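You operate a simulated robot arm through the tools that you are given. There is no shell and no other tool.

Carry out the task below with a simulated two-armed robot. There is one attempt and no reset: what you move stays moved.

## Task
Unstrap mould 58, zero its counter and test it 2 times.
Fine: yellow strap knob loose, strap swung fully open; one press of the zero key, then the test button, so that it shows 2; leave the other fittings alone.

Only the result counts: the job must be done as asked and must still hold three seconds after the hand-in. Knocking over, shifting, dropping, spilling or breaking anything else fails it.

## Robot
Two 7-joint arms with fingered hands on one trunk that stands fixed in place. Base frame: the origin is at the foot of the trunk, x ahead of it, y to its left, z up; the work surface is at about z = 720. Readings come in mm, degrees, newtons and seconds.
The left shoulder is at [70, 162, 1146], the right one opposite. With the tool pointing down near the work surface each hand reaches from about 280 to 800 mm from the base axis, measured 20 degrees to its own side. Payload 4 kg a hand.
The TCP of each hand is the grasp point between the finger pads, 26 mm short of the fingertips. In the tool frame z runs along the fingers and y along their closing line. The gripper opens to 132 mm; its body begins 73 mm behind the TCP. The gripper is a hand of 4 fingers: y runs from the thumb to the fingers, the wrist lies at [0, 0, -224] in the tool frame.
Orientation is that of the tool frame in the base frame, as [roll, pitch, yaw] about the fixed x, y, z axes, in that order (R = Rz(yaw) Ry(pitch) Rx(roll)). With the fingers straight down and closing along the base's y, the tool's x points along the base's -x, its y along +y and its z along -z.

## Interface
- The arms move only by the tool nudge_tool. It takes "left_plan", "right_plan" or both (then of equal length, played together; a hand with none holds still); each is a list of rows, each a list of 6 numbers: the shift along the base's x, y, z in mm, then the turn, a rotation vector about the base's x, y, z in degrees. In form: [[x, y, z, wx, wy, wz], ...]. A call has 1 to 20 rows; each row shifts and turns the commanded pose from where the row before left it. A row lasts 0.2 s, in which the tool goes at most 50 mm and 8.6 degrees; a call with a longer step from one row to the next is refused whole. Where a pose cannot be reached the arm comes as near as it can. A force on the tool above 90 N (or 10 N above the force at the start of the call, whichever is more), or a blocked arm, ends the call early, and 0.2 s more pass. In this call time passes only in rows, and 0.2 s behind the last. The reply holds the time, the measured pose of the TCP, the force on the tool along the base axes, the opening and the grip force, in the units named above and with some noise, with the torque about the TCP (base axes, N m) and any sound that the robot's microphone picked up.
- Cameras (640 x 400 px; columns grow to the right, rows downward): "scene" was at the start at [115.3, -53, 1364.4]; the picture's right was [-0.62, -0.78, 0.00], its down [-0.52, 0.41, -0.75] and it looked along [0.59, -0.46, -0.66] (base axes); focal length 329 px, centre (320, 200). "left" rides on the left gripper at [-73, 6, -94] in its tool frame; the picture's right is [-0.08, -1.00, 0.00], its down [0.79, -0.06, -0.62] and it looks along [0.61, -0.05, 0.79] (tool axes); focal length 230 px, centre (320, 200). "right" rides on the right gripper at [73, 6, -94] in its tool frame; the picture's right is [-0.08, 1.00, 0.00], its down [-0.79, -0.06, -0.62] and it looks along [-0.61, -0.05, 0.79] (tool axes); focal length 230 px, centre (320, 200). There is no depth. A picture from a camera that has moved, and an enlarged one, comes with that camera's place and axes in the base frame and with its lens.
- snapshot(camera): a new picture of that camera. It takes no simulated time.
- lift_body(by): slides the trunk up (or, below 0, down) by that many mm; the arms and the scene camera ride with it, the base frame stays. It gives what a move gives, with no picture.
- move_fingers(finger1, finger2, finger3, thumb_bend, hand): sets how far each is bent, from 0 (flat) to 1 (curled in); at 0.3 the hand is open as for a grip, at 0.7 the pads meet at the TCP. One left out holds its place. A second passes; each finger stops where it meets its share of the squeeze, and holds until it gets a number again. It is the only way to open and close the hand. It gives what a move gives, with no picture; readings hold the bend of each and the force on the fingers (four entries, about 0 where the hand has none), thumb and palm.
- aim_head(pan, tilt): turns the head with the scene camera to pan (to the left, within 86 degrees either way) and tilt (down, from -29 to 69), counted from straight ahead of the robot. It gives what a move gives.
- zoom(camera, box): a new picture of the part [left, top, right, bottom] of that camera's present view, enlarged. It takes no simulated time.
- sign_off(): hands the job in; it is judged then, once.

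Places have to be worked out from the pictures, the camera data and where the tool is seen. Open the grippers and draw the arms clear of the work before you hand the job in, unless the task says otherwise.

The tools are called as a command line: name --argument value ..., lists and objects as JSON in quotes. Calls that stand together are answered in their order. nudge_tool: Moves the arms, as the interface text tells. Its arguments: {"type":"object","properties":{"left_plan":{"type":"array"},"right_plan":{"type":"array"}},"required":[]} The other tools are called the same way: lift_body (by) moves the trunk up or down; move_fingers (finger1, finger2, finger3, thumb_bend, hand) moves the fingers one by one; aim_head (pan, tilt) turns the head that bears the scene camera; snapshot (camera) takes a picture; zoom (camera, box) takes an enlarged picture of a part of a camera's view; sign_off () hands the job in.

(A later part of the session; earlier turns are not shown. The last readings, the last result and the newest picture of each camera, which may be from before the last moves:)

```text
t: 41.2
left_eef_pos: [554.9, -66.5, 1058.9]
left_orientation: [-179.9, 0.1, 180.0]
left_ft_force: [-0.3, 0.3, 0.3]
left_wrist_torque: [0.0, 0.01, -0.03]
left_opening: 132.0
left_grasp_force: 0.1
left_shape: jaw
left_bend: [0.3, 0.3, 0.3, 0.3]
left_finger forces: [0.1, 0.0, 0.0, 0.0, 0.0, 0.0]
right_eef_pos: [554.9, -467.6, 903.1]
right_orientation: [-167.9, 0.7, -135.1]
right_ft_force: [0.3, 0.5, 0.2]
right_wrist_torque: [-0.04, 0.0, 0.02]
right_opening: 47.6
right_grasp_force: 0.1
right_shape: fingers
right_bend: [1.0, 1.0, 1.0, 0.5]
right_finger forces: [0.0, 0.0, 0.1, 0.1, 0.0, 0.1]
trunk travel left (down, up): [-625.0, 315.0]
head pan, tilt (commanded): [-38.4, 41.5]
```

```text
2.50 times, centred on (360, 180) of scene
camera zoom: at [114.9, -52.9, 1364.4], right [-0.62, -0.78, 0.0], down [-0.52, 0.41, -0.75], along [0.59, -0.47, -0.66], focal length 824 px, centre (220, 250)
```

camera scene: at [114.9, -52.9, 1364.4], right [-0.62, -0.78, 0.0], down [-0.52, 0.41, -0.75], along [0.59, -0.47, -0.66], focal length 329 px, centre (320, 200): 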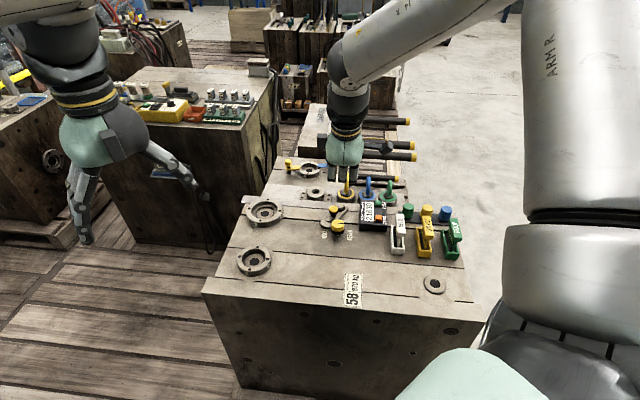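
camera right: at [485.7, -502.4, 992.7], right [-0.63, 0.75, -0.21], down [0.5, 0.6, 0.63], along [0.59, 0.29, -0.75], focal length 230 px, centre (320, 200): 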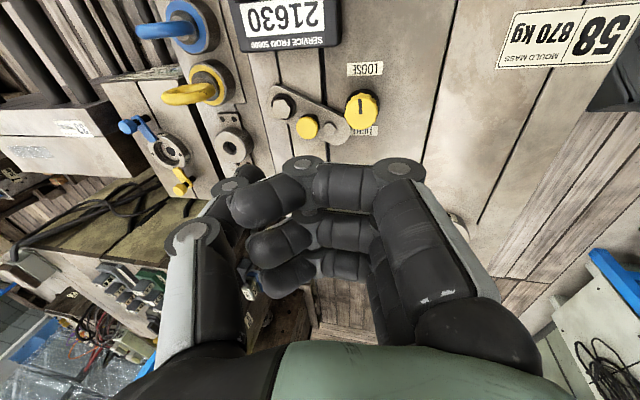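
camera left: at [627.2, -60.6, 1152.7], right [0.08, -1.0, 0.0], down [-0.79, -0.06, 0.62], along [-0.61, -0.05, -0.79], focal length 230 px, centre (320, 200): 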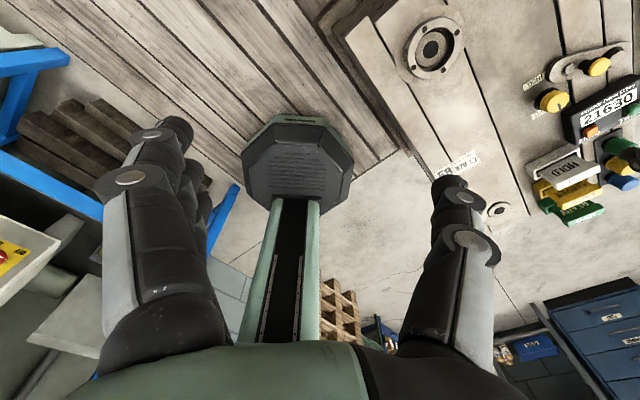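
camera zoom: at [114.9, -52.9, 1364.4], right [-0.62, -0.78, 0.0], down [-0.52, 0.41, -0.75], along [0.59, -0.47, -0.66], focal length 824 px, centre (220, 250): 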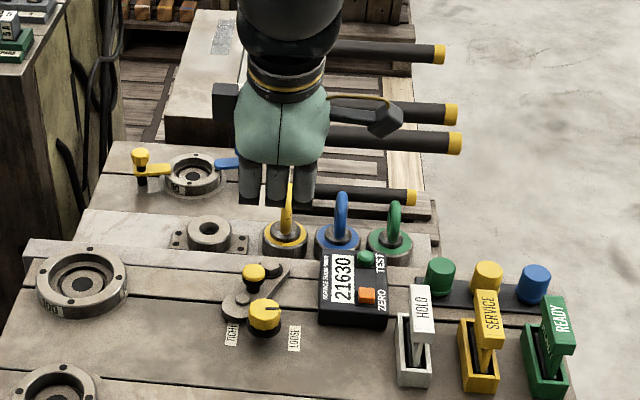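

The pose at φ=135° is reachable. With the thumb outward I don't need the tilt after all (it lowers the curled fingers), so I undo it and measure the thumb tip in the pictures.

nudge_tool --right_plan '[[0, 0, -10, 4, 4.5, 0], [0, 0, -10, 4, 4.5, 0]]'

zoom --camera "scene" --box '[280, 120, 420, 260]'

zoom --camera "left" --box '[440, 0, 640, 130]'

zoom --camera "right" --box '[140, 40, 460, 260]'

```text
t: 41.8
left_eef_pos: [556.4, -67.8, 1057.6]
left_orientation: [-180.0, 0.0, -179.9]
left_ft_force: [-0.1, -0.6, -0.5]
left_wrist_torque: [-0.01, -0.01, -0.01]
left_opening: 131.9
left_grasp_force: 0.0
left_shape: jaw
left_bend: [0.3, 0.3, 0.3, 0.3]
left_finger forces: [0.0, 0.1, 0.0, 0.0, 0.1, 0.1]
right_eef_pos: [555.1, -466.8, 882.3]
right_orientation: [179.9, 0.1, -135.2]
right_ft_force: [0.0, 0.4, 0.3]
right_wrist_torque: [-0.01, 0.0, -0.01]
right_opening: 47.7
right_grasp_force: 0.1
right_shape: fingers
right_bend: [1.0, 1.0, 1.0, 0.5]
right_finger forces: [0.0, 0.0, 0.0, 0.0, 0.0, 0.0]
trunk travel left (down, up): [-625.0, 315.0]
head pan, tilt (commanded): [-38.4, 41.5]
```

```text
2.86 times, centred on (350, 190) of scene
camera zoom: at [116.5, -53.4, 1364.3], right [-0.62, -0.78, 0.0], down [-0.52, 0.41, -0.75], along [0.59, -0.46, -0.66], focal length 941 px, centre (234, 229)
```

zoom: 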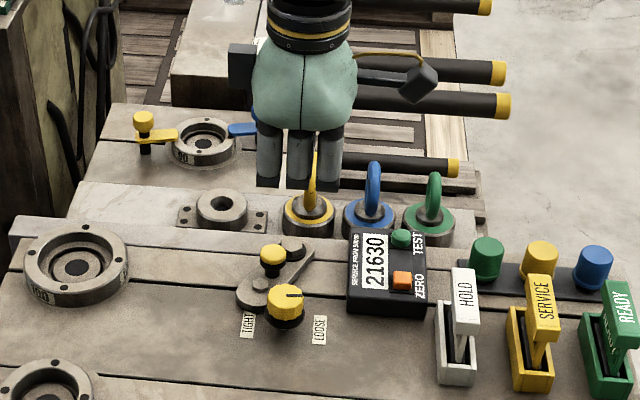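

```text
3.08 times, centred on (540, 65) of left
camera zoom: at [628.3, -61.0, 1152.0], right [0.08, -1.0, 0.0], down [-0.78, -0.06, 0.62], along [-0.61, -0.05, -0.79], focal length 708 px, centre (-357, 615)
```

zoom: 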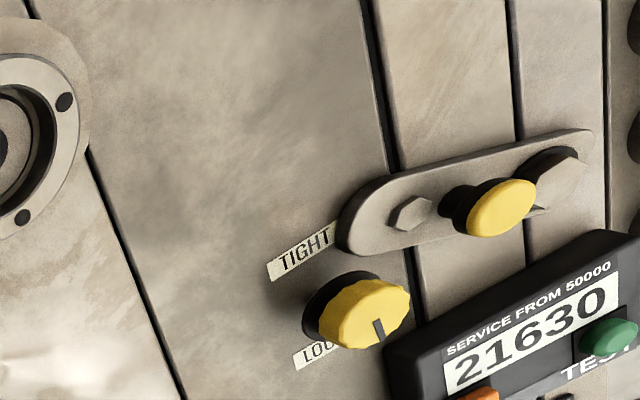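

```text
1.82 times, centred on (300, 150) of right
camera zoom: at [500.6, -515.7, 975.9], right [-0.65, 0.76, 0.0], down [0.6, 0.51, 0.62], along [0.47, 0.4, -0.79], focal length 418 px, centre (356, 291)
```

zoom: 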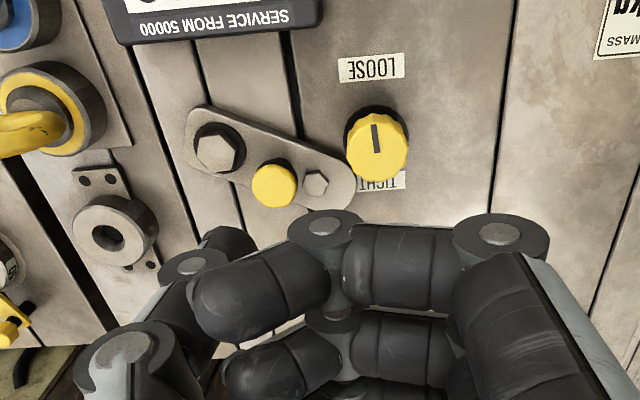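

Re-triangulating shows the eyebolts and small ring are on a lower block further back (z≈650), so they're no obstacle. The thumb tip should be near (587,-498,849); I move it to just behind the handle on the counter side and lower to tip z≈752.

nudge_tool --right_plan '[[-5, 0, -25, 0, 0, 0], [-4.5, 0.4, -25, 0, 0, 0], [0, 0, -25, 0, 0, 0], [0, 0, -22, 0, 0, 0]]'

zoom --camera "scene" --box '[300, 160, 400, 250]'

zoom --camera "left" --box '[480, 0, 640, 120]'

zoom --camera "right" --box '[140, 40, 460, 260]'

```text
t: 42.8
left_eef_pos: [555.2, -67.7, 1057.4]
left_orientation: [179.9, 0.0, -180.0]
left_ft_force: [-0.2, -0.1, 0.0]
left_wrist_torque: [0.03, 0.0, 0.0]
left_opening: 131.8
left_grasp_force: 0.0
left_shape: jaw
left_bend: [0.3, 0.3, 0.3, 0.3]
left_finger forces: [0.0, 0.0, 0.1, 0.1, 0.1, 0.0]
right_eef_pos: [547.2, -466.4, 786.0]
right_orientation: [179.9, 0.0, -135.2]
right_ft_force: [-0.2, 0.2, 0.8]
right_wrist_torque: [-0.01, -0.02, 0.01]
right_opening: 47.2
right_grasp_force: 0.0
right_shape: fingers
right_bend: [1.0, 1.0, 1.0, 0.5]
right_finger forces: [0.1, 0.0, 0.1, 0.1, 0.0, 0.1]
trunk travel left (down, up): [-625.0, 315.0]
head pan, tilt (commanded): [-38.4, 41.5]
```

```text
4.44 times, centred on (350, 205) of scene
camera zoom: at [116.2, -53.7, 1364.3], right [-0.62, -0.78, 0.0], down [-0.52, 0.41, -0.75], along [0.59, -0.46, -0.66], focal length 1464 px, centre (187, 178)
```

zoom: 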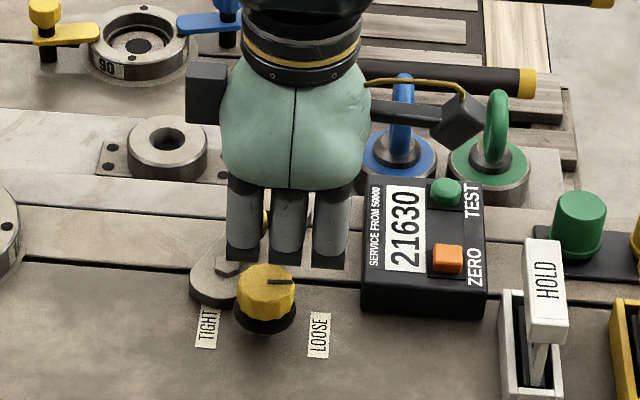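

```text
3.33 times, centred on (560, 60) of left
camera zoom: at [628.0, -61.2, 1152.2], right [0.08, -1.0, 0.0], down [-0.78, -0.06, 0.62], along [-0.61, -0.05, -0.79], focal length 767 px, centre (-480, 667)
```

zoom: 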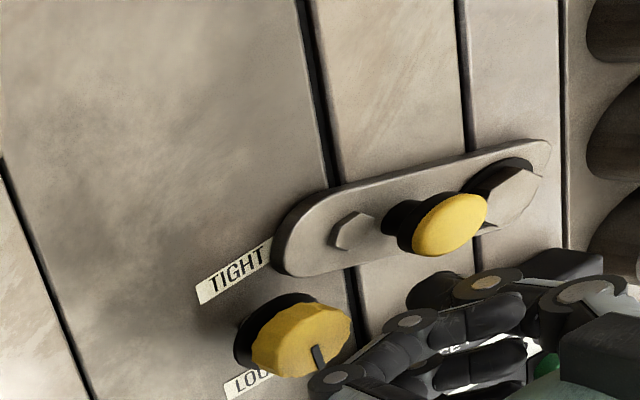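

```text
1.82 times, centred on (300, 150) of right
camera zoom: at [492.5, -514.9, 878.6], right [-0.65, 0.76, 0.0], down [0.6, 0.51, 0.62], along [0.47, 0.4, -0.79], focal length 418 px, centre (356, 291)
```

zoom: 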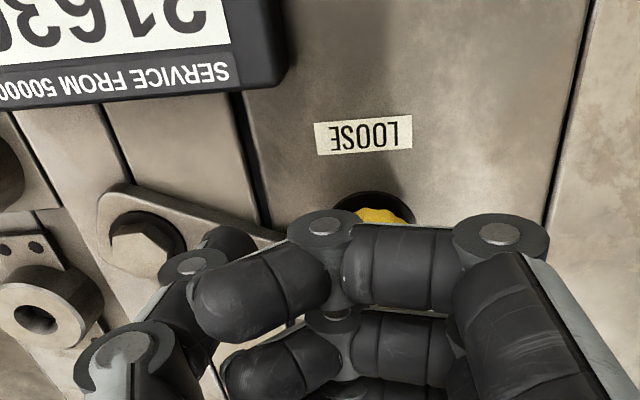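

The thumb tip is right behind the handle on the counter side (≈(580,-498)), with the curled fingers above the knob. I lower 12 mm and push the handle along its arc to about 55° of swing.

nudge_tool --right_plan '[[0, 0, -6, 0, 0, 0], [0, 0, -6, 0, 0, 0], [4.7, 3.6, 0, 0, 0, 0], [3.6, 3.3, 0, 0, 0, 0], [3.6, 3.3, 0, 0, 0, 0], [4.9, 2.6, 0, 0, 0, 0], [4.9, 2.6, 0, 0, 0, 0]]'

zoom --camera "scene" --box '[300, 160, 400, 250]'

zoom --camera "left" --box '[480, 0, 640, 120]'

zoom --camera "right" --box '[140, 40, 460, 260]'

```text
t: 44.4
left_eef_pos: [554.8, -66.9, 1058.1]
left_orientation: [-179.9, 0.0, 180.0]
left_ft_force: [0.5, 0.0, 0.1]
left_wrist_torque: [0.0, 0.0, -0.01]
left_opening: 131.6
left_grasp_force: 0.0
left_shape: jaw
left_bend: [0.3, 0.3, 0.3, 0.3]
left_finger forces: [0.1, 0.1, 0.1, 0.1, 0.1, 0.0]
right_eef_pos: [567.5, -451.0, 774.7]
right_orientation: [180.0, 0.0, -135.1]
right_ft_force: [-1.5, -0.8, -0.8]
right_wrist_torque: [-0.01, 0.04, -0.05]
right_opening: 47.4
right_grasp_force: 0.6
right_shape: fingers
right_bend: [1.0, 1.0, 1.0, 0.5]
right_finger forces: [0.0, 0.1, 0.0, 0.0, 1.8, 0.0]
trunk travel left (down, up): [-625.0, 315.0]
head pan, tilt (commanded): [-38.4, 41.5]
```

```text
4.44 times, centred on (350, 205) of scene
camera zoom: at [115.3, -52.9, 1364.4], right [-0.62, -0.78, 0.0], down [-0.52, 0.41, -0.75], along [0.59, -0.46, -0.66], focal length 1464 px, centre (187, 178)
```

zoom: 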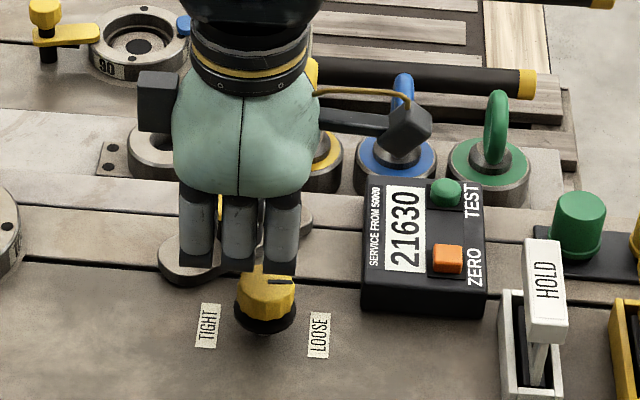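

```text
3.33 times, centred on (560, 60) of left
camera zoom: at [627.3, -60.5, 1152.6], right [0.08, -1.0, 0.0], down [-0.79, -0.06, 0.62], along [-0.61, -0.05, -0.79], focal length 767 px, centre (-480, 667)
```

zoom: 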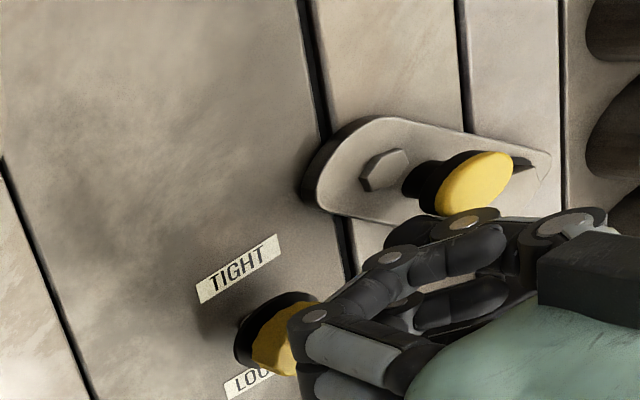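

```text
1.82 times, centred on (300, 150) of right
camera zoom: at [513.2, -498.9, 867.8], right [-0.65, 0.76, 0.0], down [0.6, 0.51, 0.62], along [0.47, 0.4, -0.79], focal length 418 px, centre (356, 291)
```

zoom: 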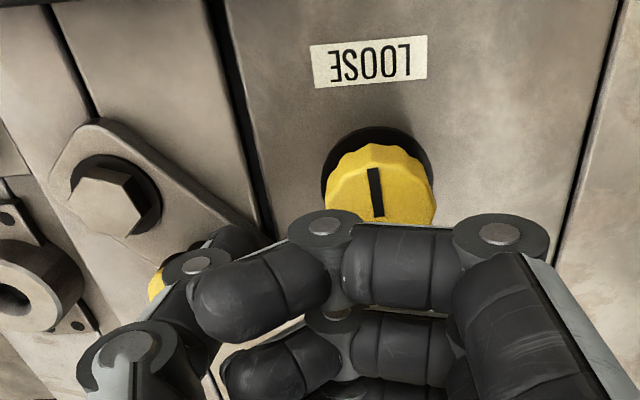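

The strap is at about 55° and moves freely (≈2 N). I continue the arc to roughly 90° of swing.

nudge_tool --right_plan '[[4, 1.2, 0, 0, 0, 0], [4, 0.8, 0, 0, 0, 0], [4, 0.4, 0, 0, 0, 0], [3.7, 0, 0, 0, 0, 0], [3.7, -0.2, 0, 0, 0, 0], [3.7, -0.4, 0, 0, 0, 0]]'

zoom --camera "scene" --box '[300, 160, 400, 250]'

zoom --camera "left" --box '[480, 0, 640, 120]'

zoom --camera "right" --box '[100, 40, 420, 260]'

```text
t: 45.8
left_eef_pos: [553.7, -67.0, 1057.5]
left_orientation: [-179.8, 0.0, -179.9]
left_ft_force: [-0.3, -0.2, -0.4]
left_wrist_torque: [-0.01, -0.01, -0.06]
left_opening: 132.0
left_grasp_force: 0.1
left_shape: jaw
left_bend: [0.3, 0.3, 0.3, 0.3]
left_finger forces: [0.0, 0.1, 0.0, 0.1, 0.1, 0.0]
right_eef_pos: [591.2, -448.4, 775.0]
right_orientation: [-180.0, 0.0, -135.3]
right_ft_force: [-2.7, 1.4, 1.4]
right_wrist_torque: [-0.01, 0.02, -0.07]
right_opening: 46.8
right_grasp_force: 2.0
right_shape: fingers
right_bend: [1.0, 1.0, 1.0, 0.51]
right_finger forces: [0.1, 0.1, 0.1, 0.0, 2.7, 0.1]
trunk travel left (down, up): [-625.0, 315.0]
head pan, tilt (commanded): [-38.4, 41.5]
```

```text
4.44 times, centred on (350, 205) of scene
camera zoom: at [115.2, -52.8, 1364.4], right [-0.62, -0.78, 0.0], down [-0.52, 0.41, -0.75], along [0.59, -0.47, -0.66], focal length 1464 px, centre (187, 178)
```

zoom: 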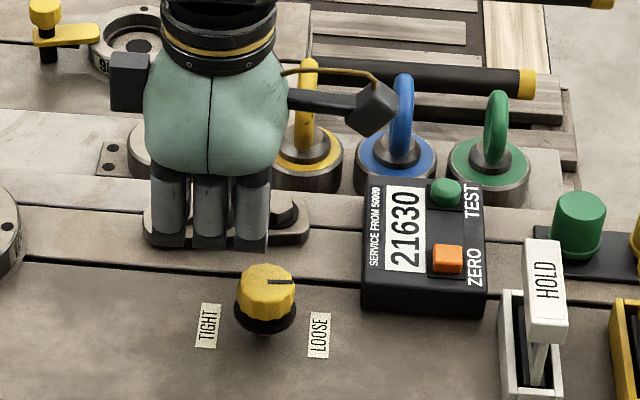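

```text
3.33 times, centred on (560, 60) of left
camera zoom: at [627.2, -60.4, 1152.7], right [0.08, -1.0, 0.0], down [-0.79, -0.06, 0.62], along [-0.61, -0.05, -0.79], focal length 767 px, centre (-480, 667)
```

zoom: 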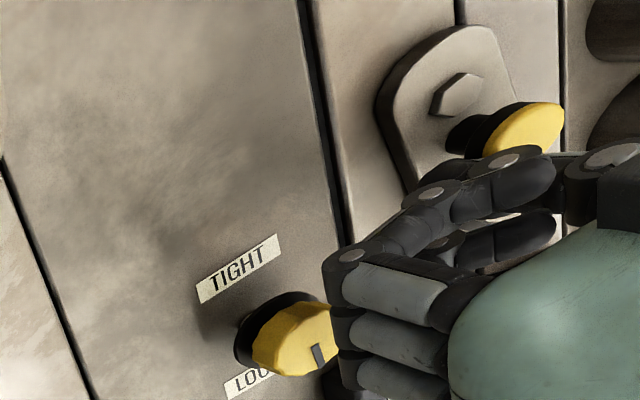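

```text
1.82 times, centred on (260, 150) of right
camera zoom: at [536.1, -497.4, 867.8], right [-0.65, 0.76, 0.0], down [0.6, 0.51, 0.62], along [0.47, 0.4, -0.79], focal length 418 px, centre (429, 291)
```

zoom: 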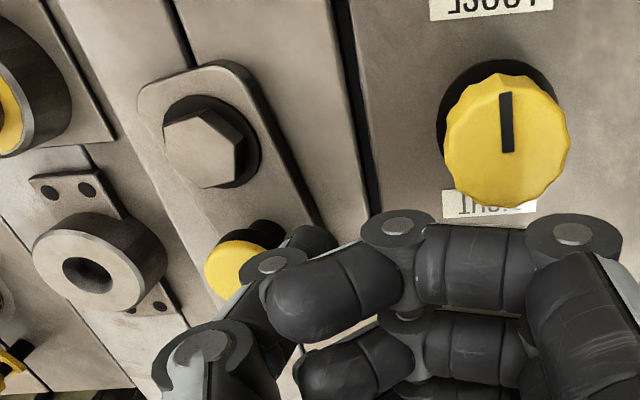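

The strap is at about 85° with force still about 3 N. I keep going gently, looking for the end stop.

nudge_tool --right_plan '[[3, -0.6, 0, 0, 0, 0], [2.7, -0.7, 0, 0, 0, 0], [2.5, -0.8, 0, 0, 0, 0]]'

zoom --camera "left" --box '[480, 0, 640, 120]'

zoom --camera "right" --box '[100, 40, 420, 260]'

```text
t: 46.6
left_eef_pos: [554.7, -67.2, 1058.8]
left_orientation: [-179.9, 0.2, 179.9]
left_ft_force: [-0.5, -0.3, 0.2]
left_wrist_torque: [-0.01, -0.02, 0.01]
left_opening: 131.8
left_grasp_force: 0.0
left_shape: jaw
left_bend: [0.3, 0.3, 0.3, 0.3]
left_finger forces: [0.0, 0.1, 0.0, 0.0, 0.0, 0.0]
right_eef_pos: [598.1, -451.1, 775.6]
right_orientation: [180.0, 0.0, -135.2]
right_ft_force: [-2.8, 1.6, 0.6]
right_wrist_torque: [0.03, 0.02, -0.05]
right_opening: 46.5
right_grasp_force: 1.5
right_shape: fingers
right_bend: [1.0, 1.0, 1.0, 0.51]
right_finger forces: [0.0, 0.1, 0.1, 0.0, 2.7, 0.0]
trunk travel left (down, up): [-625.0, 315.0]
head pan, tilt (commanded): [-38.4, 41.5]
```

```text
3.33 times, centred on (560, 60) of left
camera zoom: at [627.0, -60.4, 1152.8], right [0.08, -1.0, 0.0], down [-0.79, -0.06, 0.62], along [-0.61, -0.05, -0.79], focal length 767 px, centre (-480, 667)
```

zoom: 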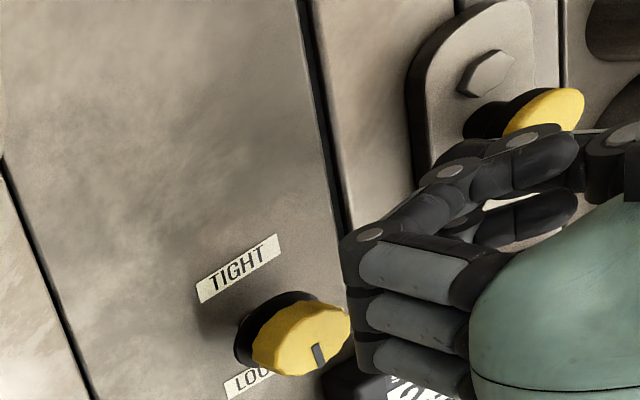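

```text
1.82 times, centred on (260, 150) of right
camera zoom: at [543.6, -499.1, 867.9], right [-0.65, 0.76, 0.0], down [0.6, 0.51, 0.62], along [0.47, 0.4, -0.79], focal length 418 px, centre (429, 291)
```

zoom: 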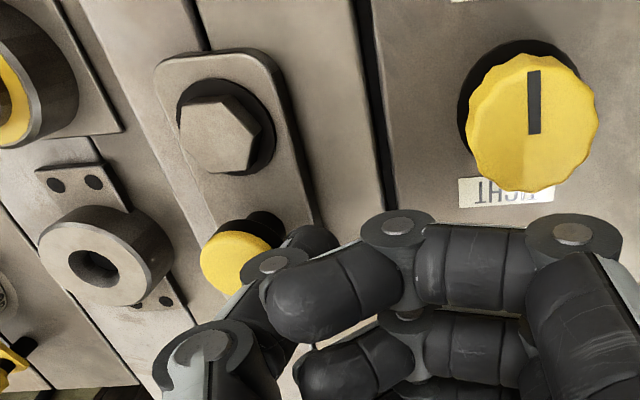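

No stop yet; strap at about 95°. I continue in small steps along the arc.

nudge_tool --right_plan '[[2.7, -1, 0, 0, 0, 0], [2.6, -1.1, 0, 0, 0, 0], [2.5, -1.2, 0, 0, 0, 0]]'

zoom --camera "left" --box '[480, 0, 640, 120]'

zoom --camera "right" --box '[100, 40, 420, 260]'

zoom --camera "scene" --box '[300, 160, 400, 250]'

```text
t: 47.4
left_eef_pos: [553.3, -67.5, 1058.7]
left_orientation: [-179.9, 0.2, -179.9]
left_ft_force: [-0.9, -0.4, -0.1]
left_wrist_torque: [0.0, -0.02, 0.02]
left_opening: 131.9
left_grasp_force: 0.1
left_shape: jaw
left_bend: [0.3, 0.3, 0.3, 0.3]
left_finger forces: [0.0, 0.0, 0.1, 0.0, 0.0, 0.1]
right_eef_pos: [604.4, -453.3, 775.2]
right_orientation: [180.0, 0.0, -135.2]
right_ft_force: [-6.6, 5.6, 1.0]
right_wrist_torque: [0.1, 0.12, -0.07]
right_opening: 44.4
right_grasp_force: 4.4
right_shape: fingers
right_bend: [1.0, 1.0, 1.0, 0.53]
right_finger forces: [0.1, 0.0, 0.0, 0.0, 8.6, 0.0]
trunk travel left (down, up): [-625.0, 315.0]
head pan, tilt (commanded): [-38.4, 41.5]
```

```text
3.33 times, centred on (560, 60) of left
camera zoom: at [626.3, -59.8, 1153.2], right [0.08, -1.0, 0.0], down [-0.79, -0.06, 0.62], along [-0.61, -0.05, -0.79], focal length 767 px, centre (-480, 667)
```

zoom: 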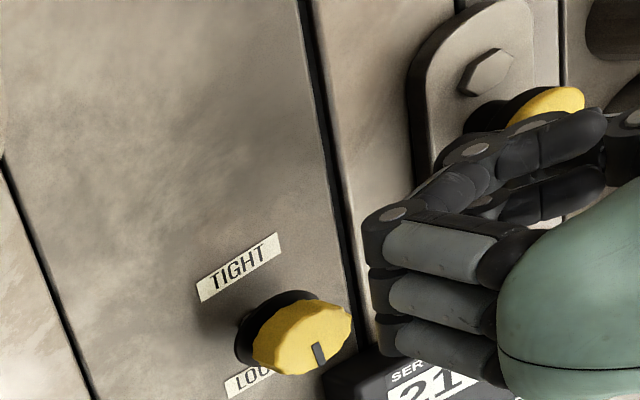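

```text
1.82 times, centred on (260, 150) of right
camera zoom: at [550.6, -502.5, 868.5], right [-0.65, 0.76, 0.0], down [0.6, 0.51, 0.62], along [0.47, 0.4, -0.79], focal length 418 px, centre (429, 291)
```

zoom: 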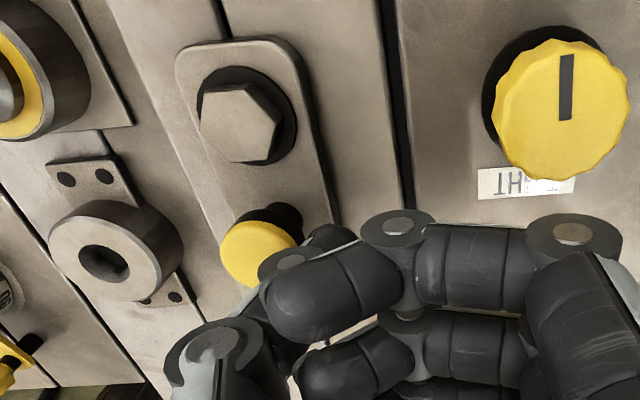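

```text
4.44 times, centred on (350, 205) of scene
camera zoom: at [114.1, -52.0, 1364.5], right [-0.62, -0.78, 0.0], down [-0.52, 0.41, -0.75], along [0.59, -0.47, -0.66], focal length 1464 px, centre (187, 178)
```

zoom: 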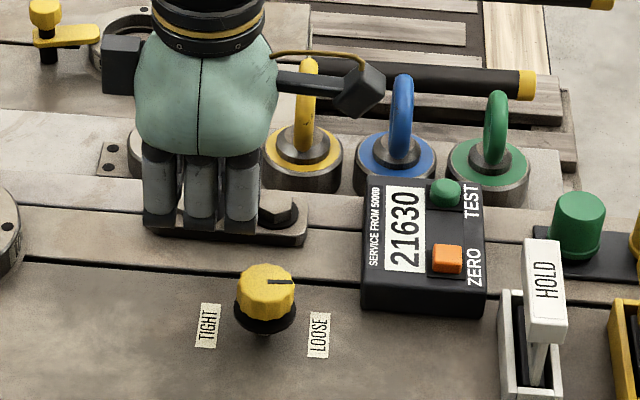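

The thumb force rose to 8.6 N and the strap no longer moves: it is at its end stop, fully open. I back the thumb off the handle, lift, and check.

nudge_tool --right_plan '[[-5, 4, 0, 0, 0, 0], [-6, 4, 0, 0, 0, 0], [-6, 4, 10, 0, 0, 0], [-8, 0, 20, 0, 0, 0], [-8, -5, 20, 0, 0, 0], [-8, -10, 20, 0, 0, 0]]'

zoom --camera "left" --box '[480, 0, 640, 120]'

zoom --camera "right" --box '[100, 0, 420, 200]'

zoom --camera "scene" --box '[300, 160, 400, 250]'

```text
t: 48.8
left_eef_pos: [553.9, -67.7, 1059.6]
left_orientation: [179.9, 0.1, -179.9]
left_ft_force: [0.4, 0.3, 0.6]
left_wrist_torque: [0.02, -0.02, -0.04]
left_opening: 131.6
left_grasp_force: 0.1
left_shape: jaw
left_bend: [0.3, 0.3, 0.3, 0.3]
left_finger forces: [0.0, 0.0, 0.0, 0.1, 0.0, 0.0]
right_eef_pos: [564.8, -458.4, 843.5]
right_orientation: [180.0, 0.0, -135.2]
right_ft_force: [0.5, 0.2, -0.1]
right_wrist_torque: [0.0, 0.03, 0.02]
right_opening: 47.7
right_grasp_force: 0.1
right_shape: fingers
right_bend: [1.0, 1.0, 1.0, 0.5]
right_finger forces: [0.0, 0.0, 0.1, 0.0, 0.0, 0.0]
trunk travel left (down, up): [-625.0, 315.0]
head pan, tilt (commanded): [-38.4, 41.5]
```

```text
3.33 times, centred on (560, 60) of left
camera zoom: at [626.5, -60.5, 1153.1], right [0.08, -1.0, 0.0], down [-0.79, -0.06, 0.62], along [-0.61, -0.05, -0.79], focal length 767 px, centre (-480, 667)
```

zoom: 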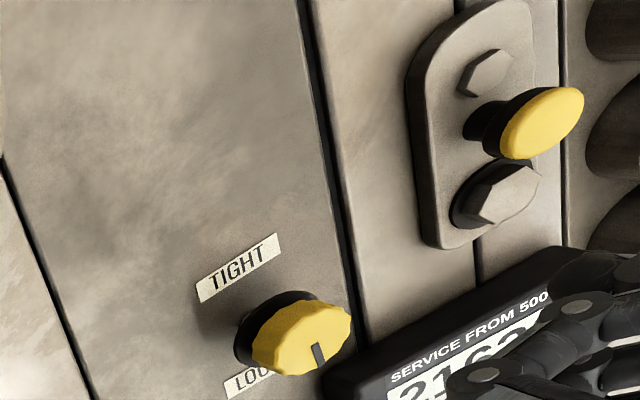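

```text
2.00 times, centred on (260, 100) of right
camera zoom: at [509.5, -506.3, 936.5], right [-0.65, 0.76, 0.0], down [0.6, 0.51, 0.62], along [0.47, 0.4, -0.79], focal length 460 px, centre (440, 400)
```

zoom: 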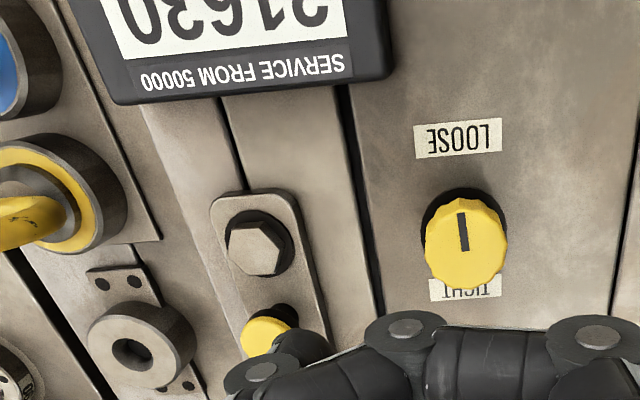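

```text
4.44 times, centred on (350, 205) of scene
camera zoom: at [114.4, -53.0, 1364.5], right [-0.62, -0.78, 0.0], down [-0.52, 0.41, -0.75], along [0.59, -0.46, -0.66], focal length 1464 px, centre (187, 178)
```

zoom: 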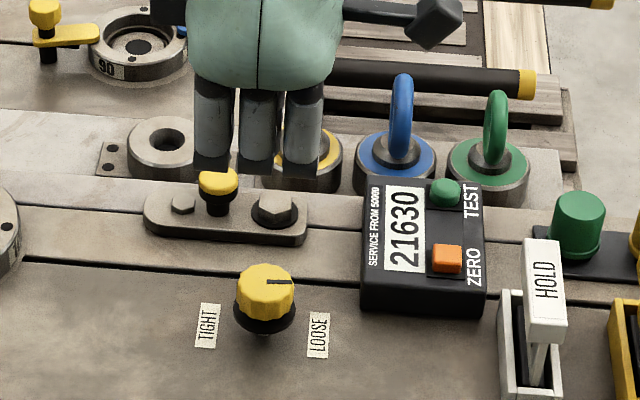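

The strap lies fully open against its stop and the knob reads LOOSE. Now the counter: ZERO ≈ (509.5,-563.5,746), TEST ≈ (550,-605.5,748). I turn the hand to φ=105° and bring the thumb tip above ZERO, high first.

nudge_tool --right_plan '[[-13.4, -12.2, 0, 0, 0, -6], [-13.4, -12.2, 0, 0, 0, -6], [-13.4, -12.2, 0, 0, 0, -6], [-13.4, -12.2, 0, 0, 0, -6], [-13.4, -12.2, 0, 0, 0, -6]]'

zoom --camera "left" --box '[480, 30, 640, 150]'

zoom --camera "right" --box '[100, 40, 420, 240]'

zoom --camera "scene" --box '[320, 150, 440, 250]'

```text
t: 50.0
left_eef_pos: [554.5, -67.1, 1058.4]
left_orientation: [180.0, 0.1, 180.0]
left_ft_force: [-0.1, -0.2, 0.4]
left_wrist_torque: [-0.02, 0.03, 0.03]
left_opening: 131.8
left_grasp_force: 0.2
left_shape: jaw
left_bend: [0.3, 0.3, 0.3, 0.3]
left_finger forces: [0.0, 0.0, 0.0, 0.1, 0.1, 0.1]
right_eef_pos: [496.8, -519.2, 844.1]
right_orientation: [180.0, 0.0, -165.3]
right_ft_force: [-0.3, 0.2, 0.5]
right_wrist_torque: [-0.01, 0.01, 0.01]
right_opening: 47.4
right_grasp_force: 0.0
right_shape: fingers
right_bend: [1.0, 1.0, 1.0, 0.5]
right_finger forces: [0.1, 0.0, 0.1, 0.0, 0.1, 0.0]
trunk travel left (down, up): [-625.0, 315.0]
head pan, tilt (commanded): [-38.4, 41.5]
```

```text
3.33 times, centred on (560, 90) of left
camera zoom: at [626.8, -61.1, 1152.9], right [0.08, -1.0, 0.0], down [-0.79, -0.06, 0.62], along [-0.61, -0.05, -0.79], focal length 767 px, centre (-480, 567)
```

zoom: 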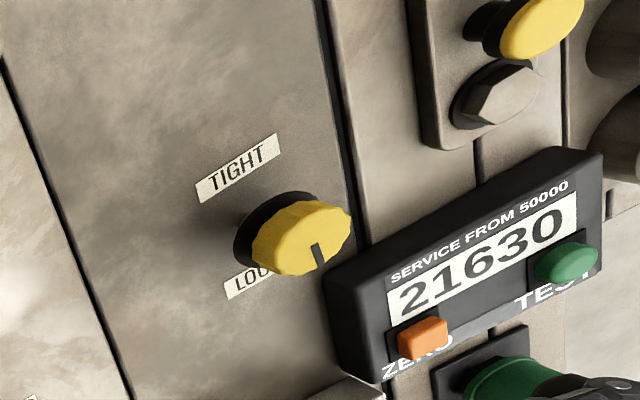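

```text
2.00 times, centred on (260, 140) of right
camera zoom: at [426.6, -533.8, 937.8], right [-0.18, 0.98, 0.0], down [0.77, 0.14, 0.62], along [0.61, 0.11, -0.79], focal length 460 px, centre (440, 320)
```

zoom: 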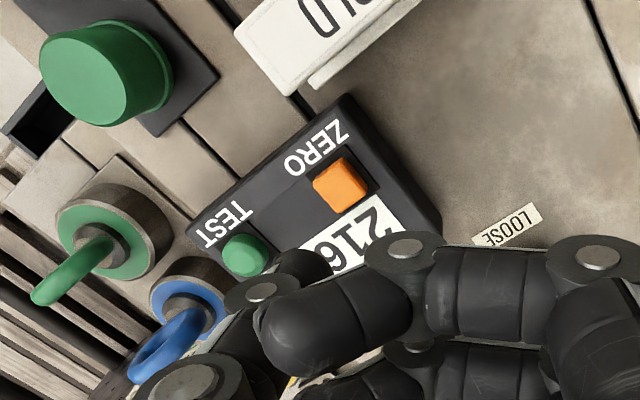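

```text
4.00 times, centred on (380, 200) of scene
camera zoom: at [114.7, -53.6, 1364.4], right [-0.62, -0.78, 0.0], down [-0.52, 0.41, -0.75], along [0.59, -0.46, -0.66], focal length 1318 px, centre (80, 200)
```

zoom: 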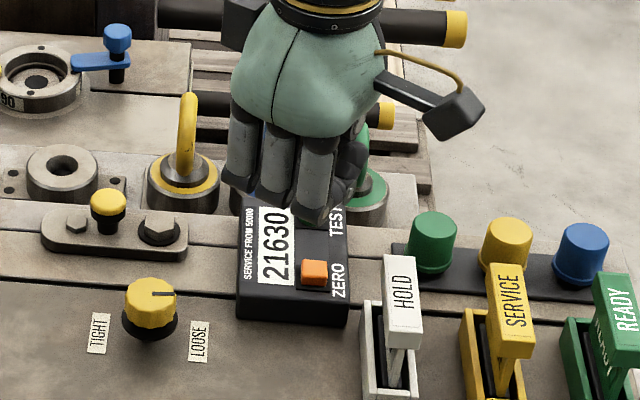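

The left camera's edge cuts off the thumb, so I rotate the left hand in place (+66° about vertical) to aim its camera at the counter.

nudge_tool --left_plan '[[0, 0, 0, 0, 0, 8.2], [0, 0, 0, 0, 0, 8.2], [0, 0, 0, 0, 0, 8.2], [0, 0, 0, 0, 0, 8.2], [0, 0, 0, 0, 0, 8.2], [0, 0, 0, 0, 0, 8.2], [0, 0, 0, 0, 0, 8.2], [0, 0, 0, 0, 0, 8.2]]'

snapshot --camera "left"

```text
t: 51.8
left_eef_pos: [554.1, -67.5, 1057.7]
left_orientation: [179.9, 0.0, -114.3]
left_ft_force: [0.3, -0.3, 0.1]
left_wrist_torque: [0.03, 0.02, 0.02]
left_opening: 131.9
left_grasp_force: 0.0
left_shape: jaw
left_bend: [0.3, 0.3, 0.3, 0.3]
left_finger forces: [0.0, 0.0, 0.1, 0.0, 0.1, 0.0]
right_eef_pos: [498.9, -519.6, 845.4]
right_orientation: [180.0, 0.1, -165.2]
right_ft_force: [0.4, 0.5, 0.0]
right_wrist_torque: [-0.01, -0.01, 0.02]
right_opening: 47.1
right_grasp_force: 0.1
right_shape: fingers
right_bend: [1.0, 1.0, 1.0, 0.5]
right_finger forces: [0.1, 0.1, 0.1, 0.0, 0.0, 0.0]
trunk travel left (down, up): [-625.0, 315.0]
head pan, tilt (commanded): [-38.4, 41.5]
```

```text
taken
camera left: at [579.1, 2.9, 1152.7], right [0.94, -0.34, 0.0], down [-0.27, -0.74, 0.62], along [-0.21, -0.58, -0.79], focal length 230 px, centre (320, 200)
```

left: 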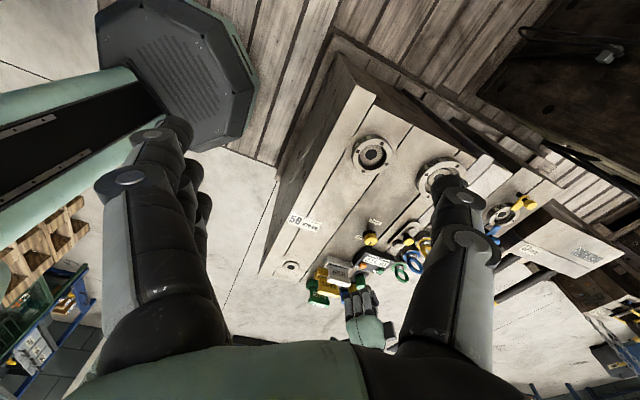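

Now the counter and the right hand are in view; I zoom in on the thumb and keys.

zoom --camera "left" --box '[310, 210, 420, 350]'

zoom --camera "right" --box '[180, 80, 340, 240]'

```text
2.86 times, centred on (365, 280) of left
camera zoom: at [579.1, 2.9, 1152.7], right [0.94, -0.34, 0.0], down [-0.27, -0.74, 0.62], along [-0.21, -0.58, -0.79], focal length 657 px, centre (191, -29)
```

zoom: 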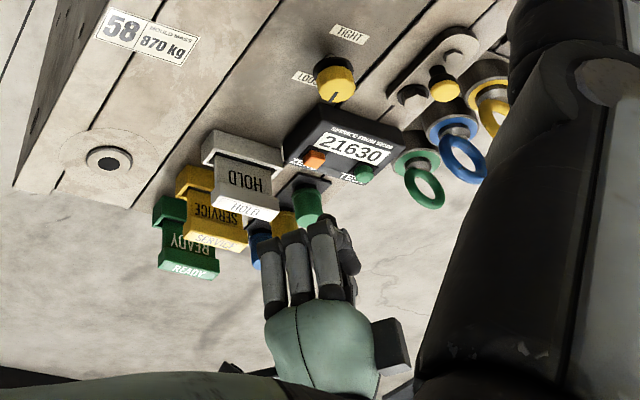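

```text
2.50 times, centred on (260, 160) of right
camera zoom: at [427.2, -533.5, 937.9], right [-0.18, 0.98, 0.0], down [0.77, 0.14, 0.62], along [0.61, 0.11, -0.79], focal length 575 px, centre (470, 300)
```

zoom: 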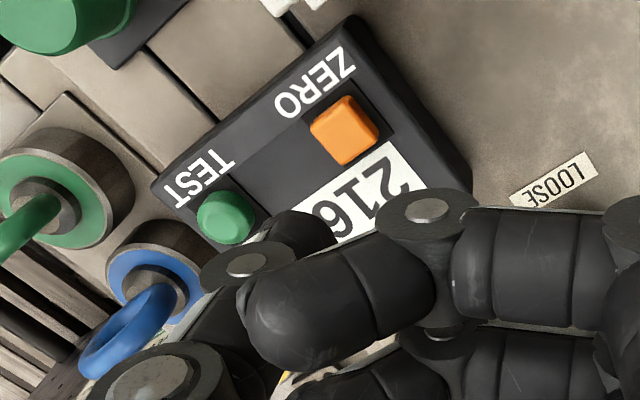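

Thumb-tip calibration from the right camera (44 mm outward, 33.5 mm below TCP) agrees with earlier estimates, putting the tip over ZERO at (510,-562). I descend to about 10 mm above the key.

nudge_tool --right_plan '[[0, -0.5, -20, 0, 0, 0], [0, -0.5, -20, 0, 0, 0], [0, 0, -14, 0, 0, 0]]'

zoom --camera "left" --box '[310, 210, 420, 310]'

zoom --camera "right" --box '[160, 60, 360, 240]'

zoom --camera "scene" --box '[330, 160, 430, 250]'

```text
t: 52.6
left_eef_pos: [554.2, -67.0, 1058.1]
left_orientation: [180.0, 0.1, -114.4]
left_ft_force: [-0.2, 0.1, -0.5]
left_wrist_torque: [0.03, -0.03, 0.0]
left_opening: 131.8
left_grasp_force: 0.0
left_shape: jaw
left_bend: [0.3, 0.3, 0.3, 0.3]
left_finger forces: [0.0, 0.0, 0.1, 0.0, 0.0, 0.0]
right_eef_pos: [497.9, -519.9, 789.4]
right_orientation: [-180.0, 0.0, -165.1]
right_ft_force: [0.2, -0.2, 0.2]
right_wrist_torque: [-0.01, 0.0, -0.02]
right_opening: 47.7
right_grasp_force: 0.0
right_shape: fingers
right_bend: [1.0, 1.0, 1.0, 0.5]
right_finger forces: [0.0, 0.0, 0.0, 0.0, 0.1, 0.0]
trunk travel left (down, up): [-625.0, 315.0]
head pan, tilt (commanded): [-38.4, 41.5]
```

```text
4.00 times, centred on (365, 260) of left
camera zoom: at [579.4, 2.5, 1152.7], right [0.94, -0.34, 0.0], down [-0.27, -0.74, 0.62], along [-0.21, -0.58, -0.79], focal length 920 px, centre (140, -40)
```

zoom: 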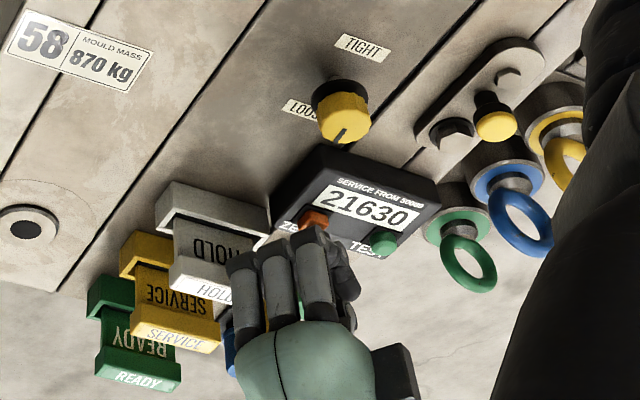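

```text
2.22 times, centred on (260, 150) of right
camera zoom: at [426.6, -534.4, 882.9], right [-0.18, 0.98, 0.0], down [0.77, 0.14, 0.62], along [0.61, 0.11, -0.79], focal length 511 px, centre (453, 311)
```

zoom: 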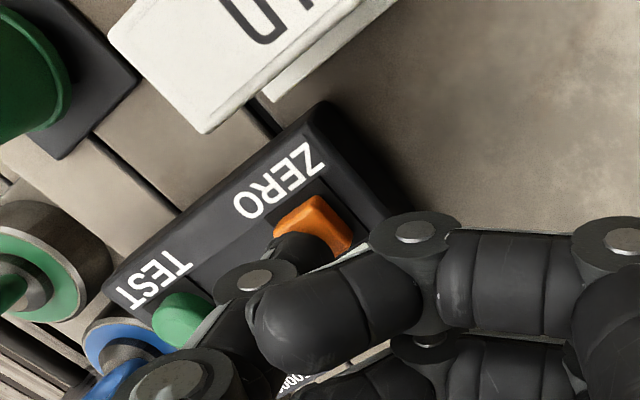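

```text
4.44 times, centred on (380, 205) of scene
camera zoom: at [115.6, -53.2, 1364.4], right [-0.62, -0.78, 0.0], down [-0.52, 0.41, -0.75], along [0.59, -0.46, -0.66], focal length 1464 px, centre (53, 178)
```

zoom: 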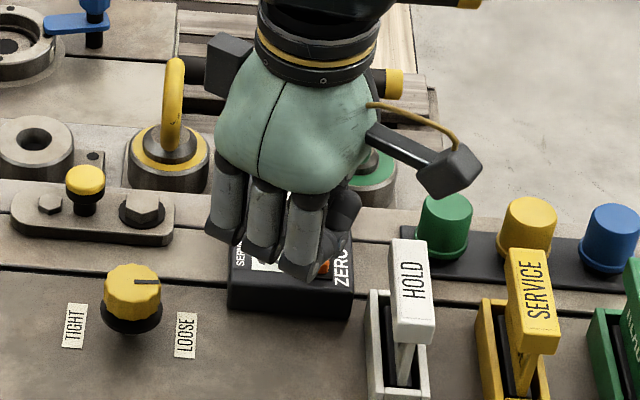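

The left camera sees the display (21630) and the thumb tip is right over the ZERO key. I lower 6 mm in 2 mm steps and check force.

nudge_tool --right_plan '[[0, 0, -2, 0, 0, 0], [0, 0, -2, 0, 0, 0], [0, 0, -2, 0, 0, 0]]'

zoom --camera "left" --box '[340, 220, 430, 300]'

zoom --camera "right" --box '[160, 60, 360, 240]'

```text
t: 53.4
left_eef_pos: [554.9, -67.2, 1058.8]
left_orientation: [180.0, 0.1, -114.3]
left_ft_force: [-0.3, 0.7, 1.2]
left_wrist_torque: [0.02, 0.01, -0.01]
left_opening: 131.9
left_grasp_force: 0.0
left_shape: jaw
left_bend: [0.3, 0.3, 0.3, 0.3]
left_finger forces: [0.1, 0.0, 0.0, 0.0, 0.0, 0.0]
right_eef_pos: [496.0, -519.8, 784.1]
right_orientation: [-179.9, 0.0, -165.3]
right_ft_force: [-0.4, 0.4, 2.0]
right_wrist_torque: [-0.07, -0.05, -0.05]
right_opening: 47.4
right_grasp_force: 0.8
right_shape: fingers
right_bend: [1.0, 1.0, 1.0, 0.5]
right_finger forces: [0.0, 0.1, 0.1, 0.0, 1.3, 0.0]
trunk travel left (down, up): [-625.0, 315.0]
head pan, tilt (commanded): [-38.4, 41.5]
heard: click
```

```text
5.00 times, centred on (385, 260) of left
camera zoom: at [579.1, 2.9, 1153.0], right [0.94, -0.34, 0.0], down [-0.27, -0.74, 0.62], along [-0.21, -0.58, -0.79], focal length 1150 px, centre (-5, -100)
```

zoom: 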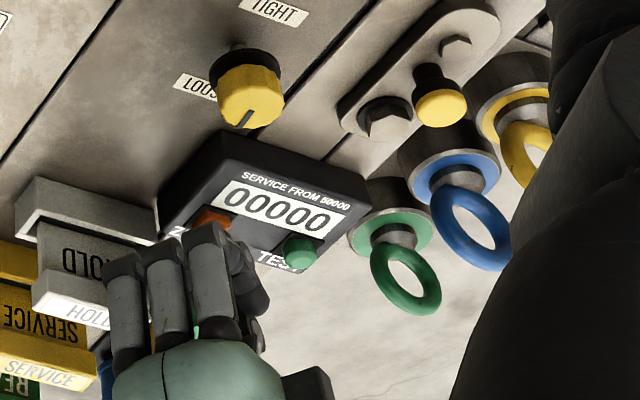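

```text
2.22 times, centred on (260, 150) of right
camera zoom: at [426.6, -533.5, 878.0], right [-0.18, 0.98, 0.0], down [0.77, 0.14, 0.62], along [0.61, 0.11, -0.79], focal length 511 px, centre (453, 311)
```

zoom: 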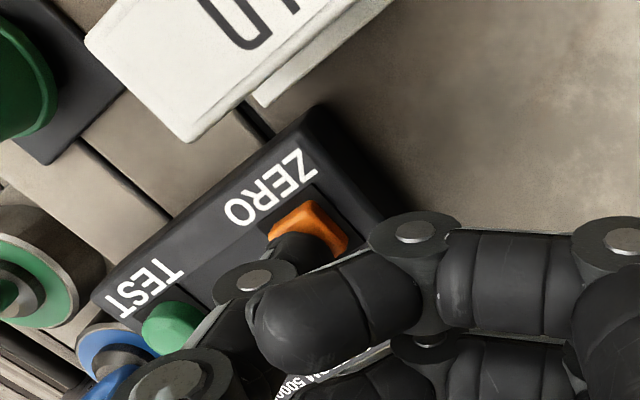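

Click heard and the display shows 00000 — ZERO pressed once. I lift straight up 35 mm, then shift over to TEST.

nudge_tool --right_plan '[[0, 0, 10, 0, 0, 0], [0, 0, 15, 0, 0, 0], [0, 0, 10, 0, 0, 0], [10.2, -10.6, 0, 0, 0, 0], [10.2, -10.6, 0, 0, 0, 0], [10.2, -10.6, 0, 0, 0, 0], [10.2, -10.6, 0, 0, 0, 0]]'

zoom --camera "left" --box '[340, 220, 430, 300]'

zoom --camera "right" --box '[160, 60, 360, 240]'

zoom --camera "scene" --box '[330, 160, 430, 250]'

```text
t: 55.0
left_eef_pos: [554.8, -66.7, 1058.3]
left_orientation: [179.9, 0.0, -114.4]
left_ft_force: [0.5, -0.1, 0.3]
left_wrist_torque: [-0.03, -0.02, -0.02]
left_opening: 131.8
left_grasp_force: 0.0
left_shape: jaw
left_bend: [0.3, 0.3, 0.3, 0.3]
left_finger forces: [0.0, 0.1, 0.0, 0.0, 0.0, 0.0]
right_eef_pos: [539.5, -561.3, 819.1]
right_orientation: [-180.0, 0.0, -165.3]
right_ft_force: [-0.1, 0.7, 0.3]
right_wrist_torque: [-0.02, -0.01, 0.03]
right_opening: 47.5
right_grasp_force: 0.0
right_shape: fingers
right_bend: [1.0, 1.0, 1.0, 0.5]
right_finger forces: [0.0, 0.0, 0.1, 0.0, 0.0, 0.0]
trunk travel left (down, up): [-625.0, 315.0]
head pan, tilt (commanded): [-38.4, 41.5]
```

```text
5.00 times, centred on (385, 260) of left
camera zoom: at [579.8, 2.6, 1152.5], right [0.94, -0.34, 0.0], down [-0.27, -0.74, 0.62], along [-0.21, -0.58, -0.79], focal length 1150 px, centre (-5, -100)
```

zoom: 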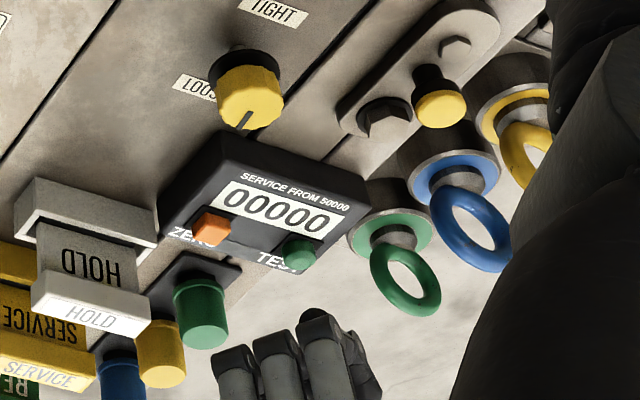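

```text
2.22 times, centred on (260, 150) of right
camera zoom: at [468.5, -575.7, 912.3], right [-0.18, 0.98, 0.0], down [0.78, 0.14, 0.62], along [0.61, 0.11, -0.79], focal length 511 px, centre (453, 311)
```

zoom: 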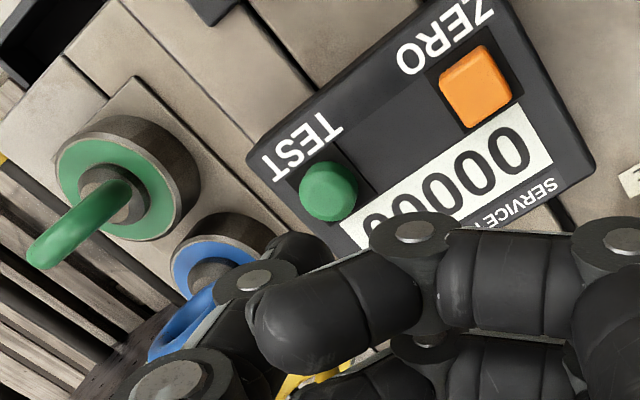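

```text
4.44 times, centred on (380, 205) of scene
camera zoom: at [116.0, -53.2, 1364.3], right [-0.62, -0.78, 0.0], down [-0.52, 0.41, -0.75], along [0.59, -0.46, -0.66], focal length 1464 px, centre (53, 178)
```

zoom: 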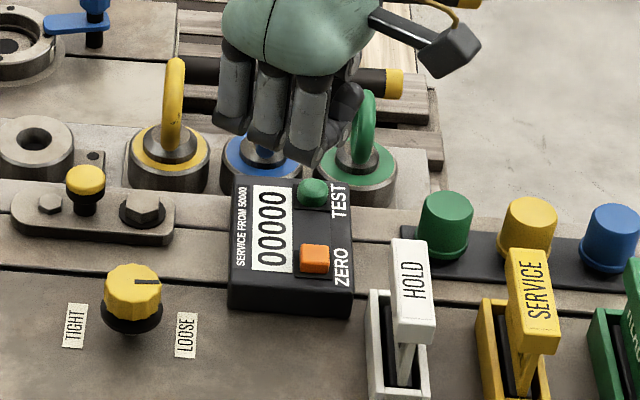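

The thumb is over TEST (≈(550.6,-604.5)). I descend 28 mm to just above the button, then press in 2 mm steps.

nudge_tool --right_plan '[[0, -0.5, -14, 0, 0, 0], [0, 0, -14, 0, 0, 0]]'

zoom --camera "right" --box '[160, 60, 360, 240]'

zoom --camera "left" --box '[340, 220, 430, 300]'

```text
t: 55.6
left_eef_pos: [554.8, -67.1, 1058.0]
left_orientation: [180.0, 0.1, -114.4]
left_ft_force: [0.8, -0.3, 0.1]
left_wrist_torque: [0.0, -0.01, 0.01]
left_opening: 132.0
left_grasp_force: 0.0
left_shape: jaw
left_bend: [0.3, 0.3, 0.3, 0.3]
left_finger forces: [0.0, 0.0, 0.0, 0.0, 0.1, 0.1]
right_eef_pos: [539.0, -561.1, 790.6]
right_orientation: [179.9, 0.0, -165.2]
right_ft_force: [0.6, -0.2, -0.6]
right_wrist_torque: [0.0, -0.01, -0.04]
right_opening: 47.3
right_grasp_force: 0.1
right_shape: fingers
right_bend: [1.0, 1.0, 1.0, 0.5]
right_finger forces: [0.1, 0.0, 0.0, 0.1, 0.0, 0.0]
trunk travel left (down, up): [-625.0, 315.0]
head pan, tilt (commanded): [-38.4, 41.5]
```

```text
2.22 times, centred on (260, 150) of right
camera zoom: at [469.0, -576.5, 883.4], right [-0.18, 0.98, 0.0], down [0.77, 0.14, 0.62], along [0.61, 0.11, -0.79], focal length 511 px, centre (453, 311)
```

zoom: 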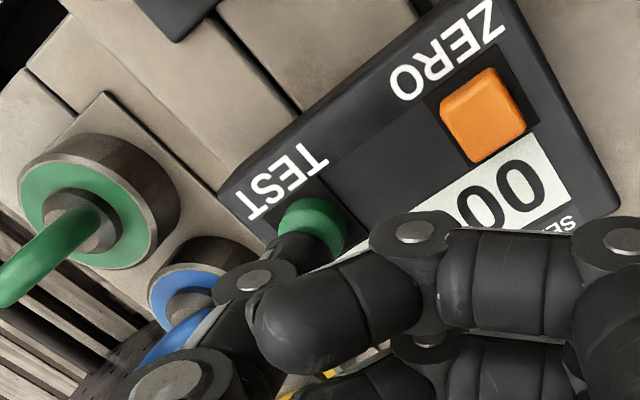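

```text
5.00 times, centred on (385, 260) of left
camera zoom: at [579.7, 2.4, 1152.6], right [0.94, -0.34, 0.0], down [-0.27, -0.74, 0.62], along [-0.21, -0.58, -0.79], focal length 1150 px, centre (-5, -100)
```

zoom: 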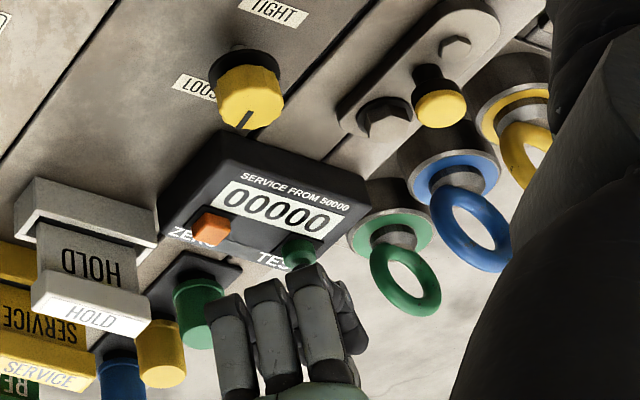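

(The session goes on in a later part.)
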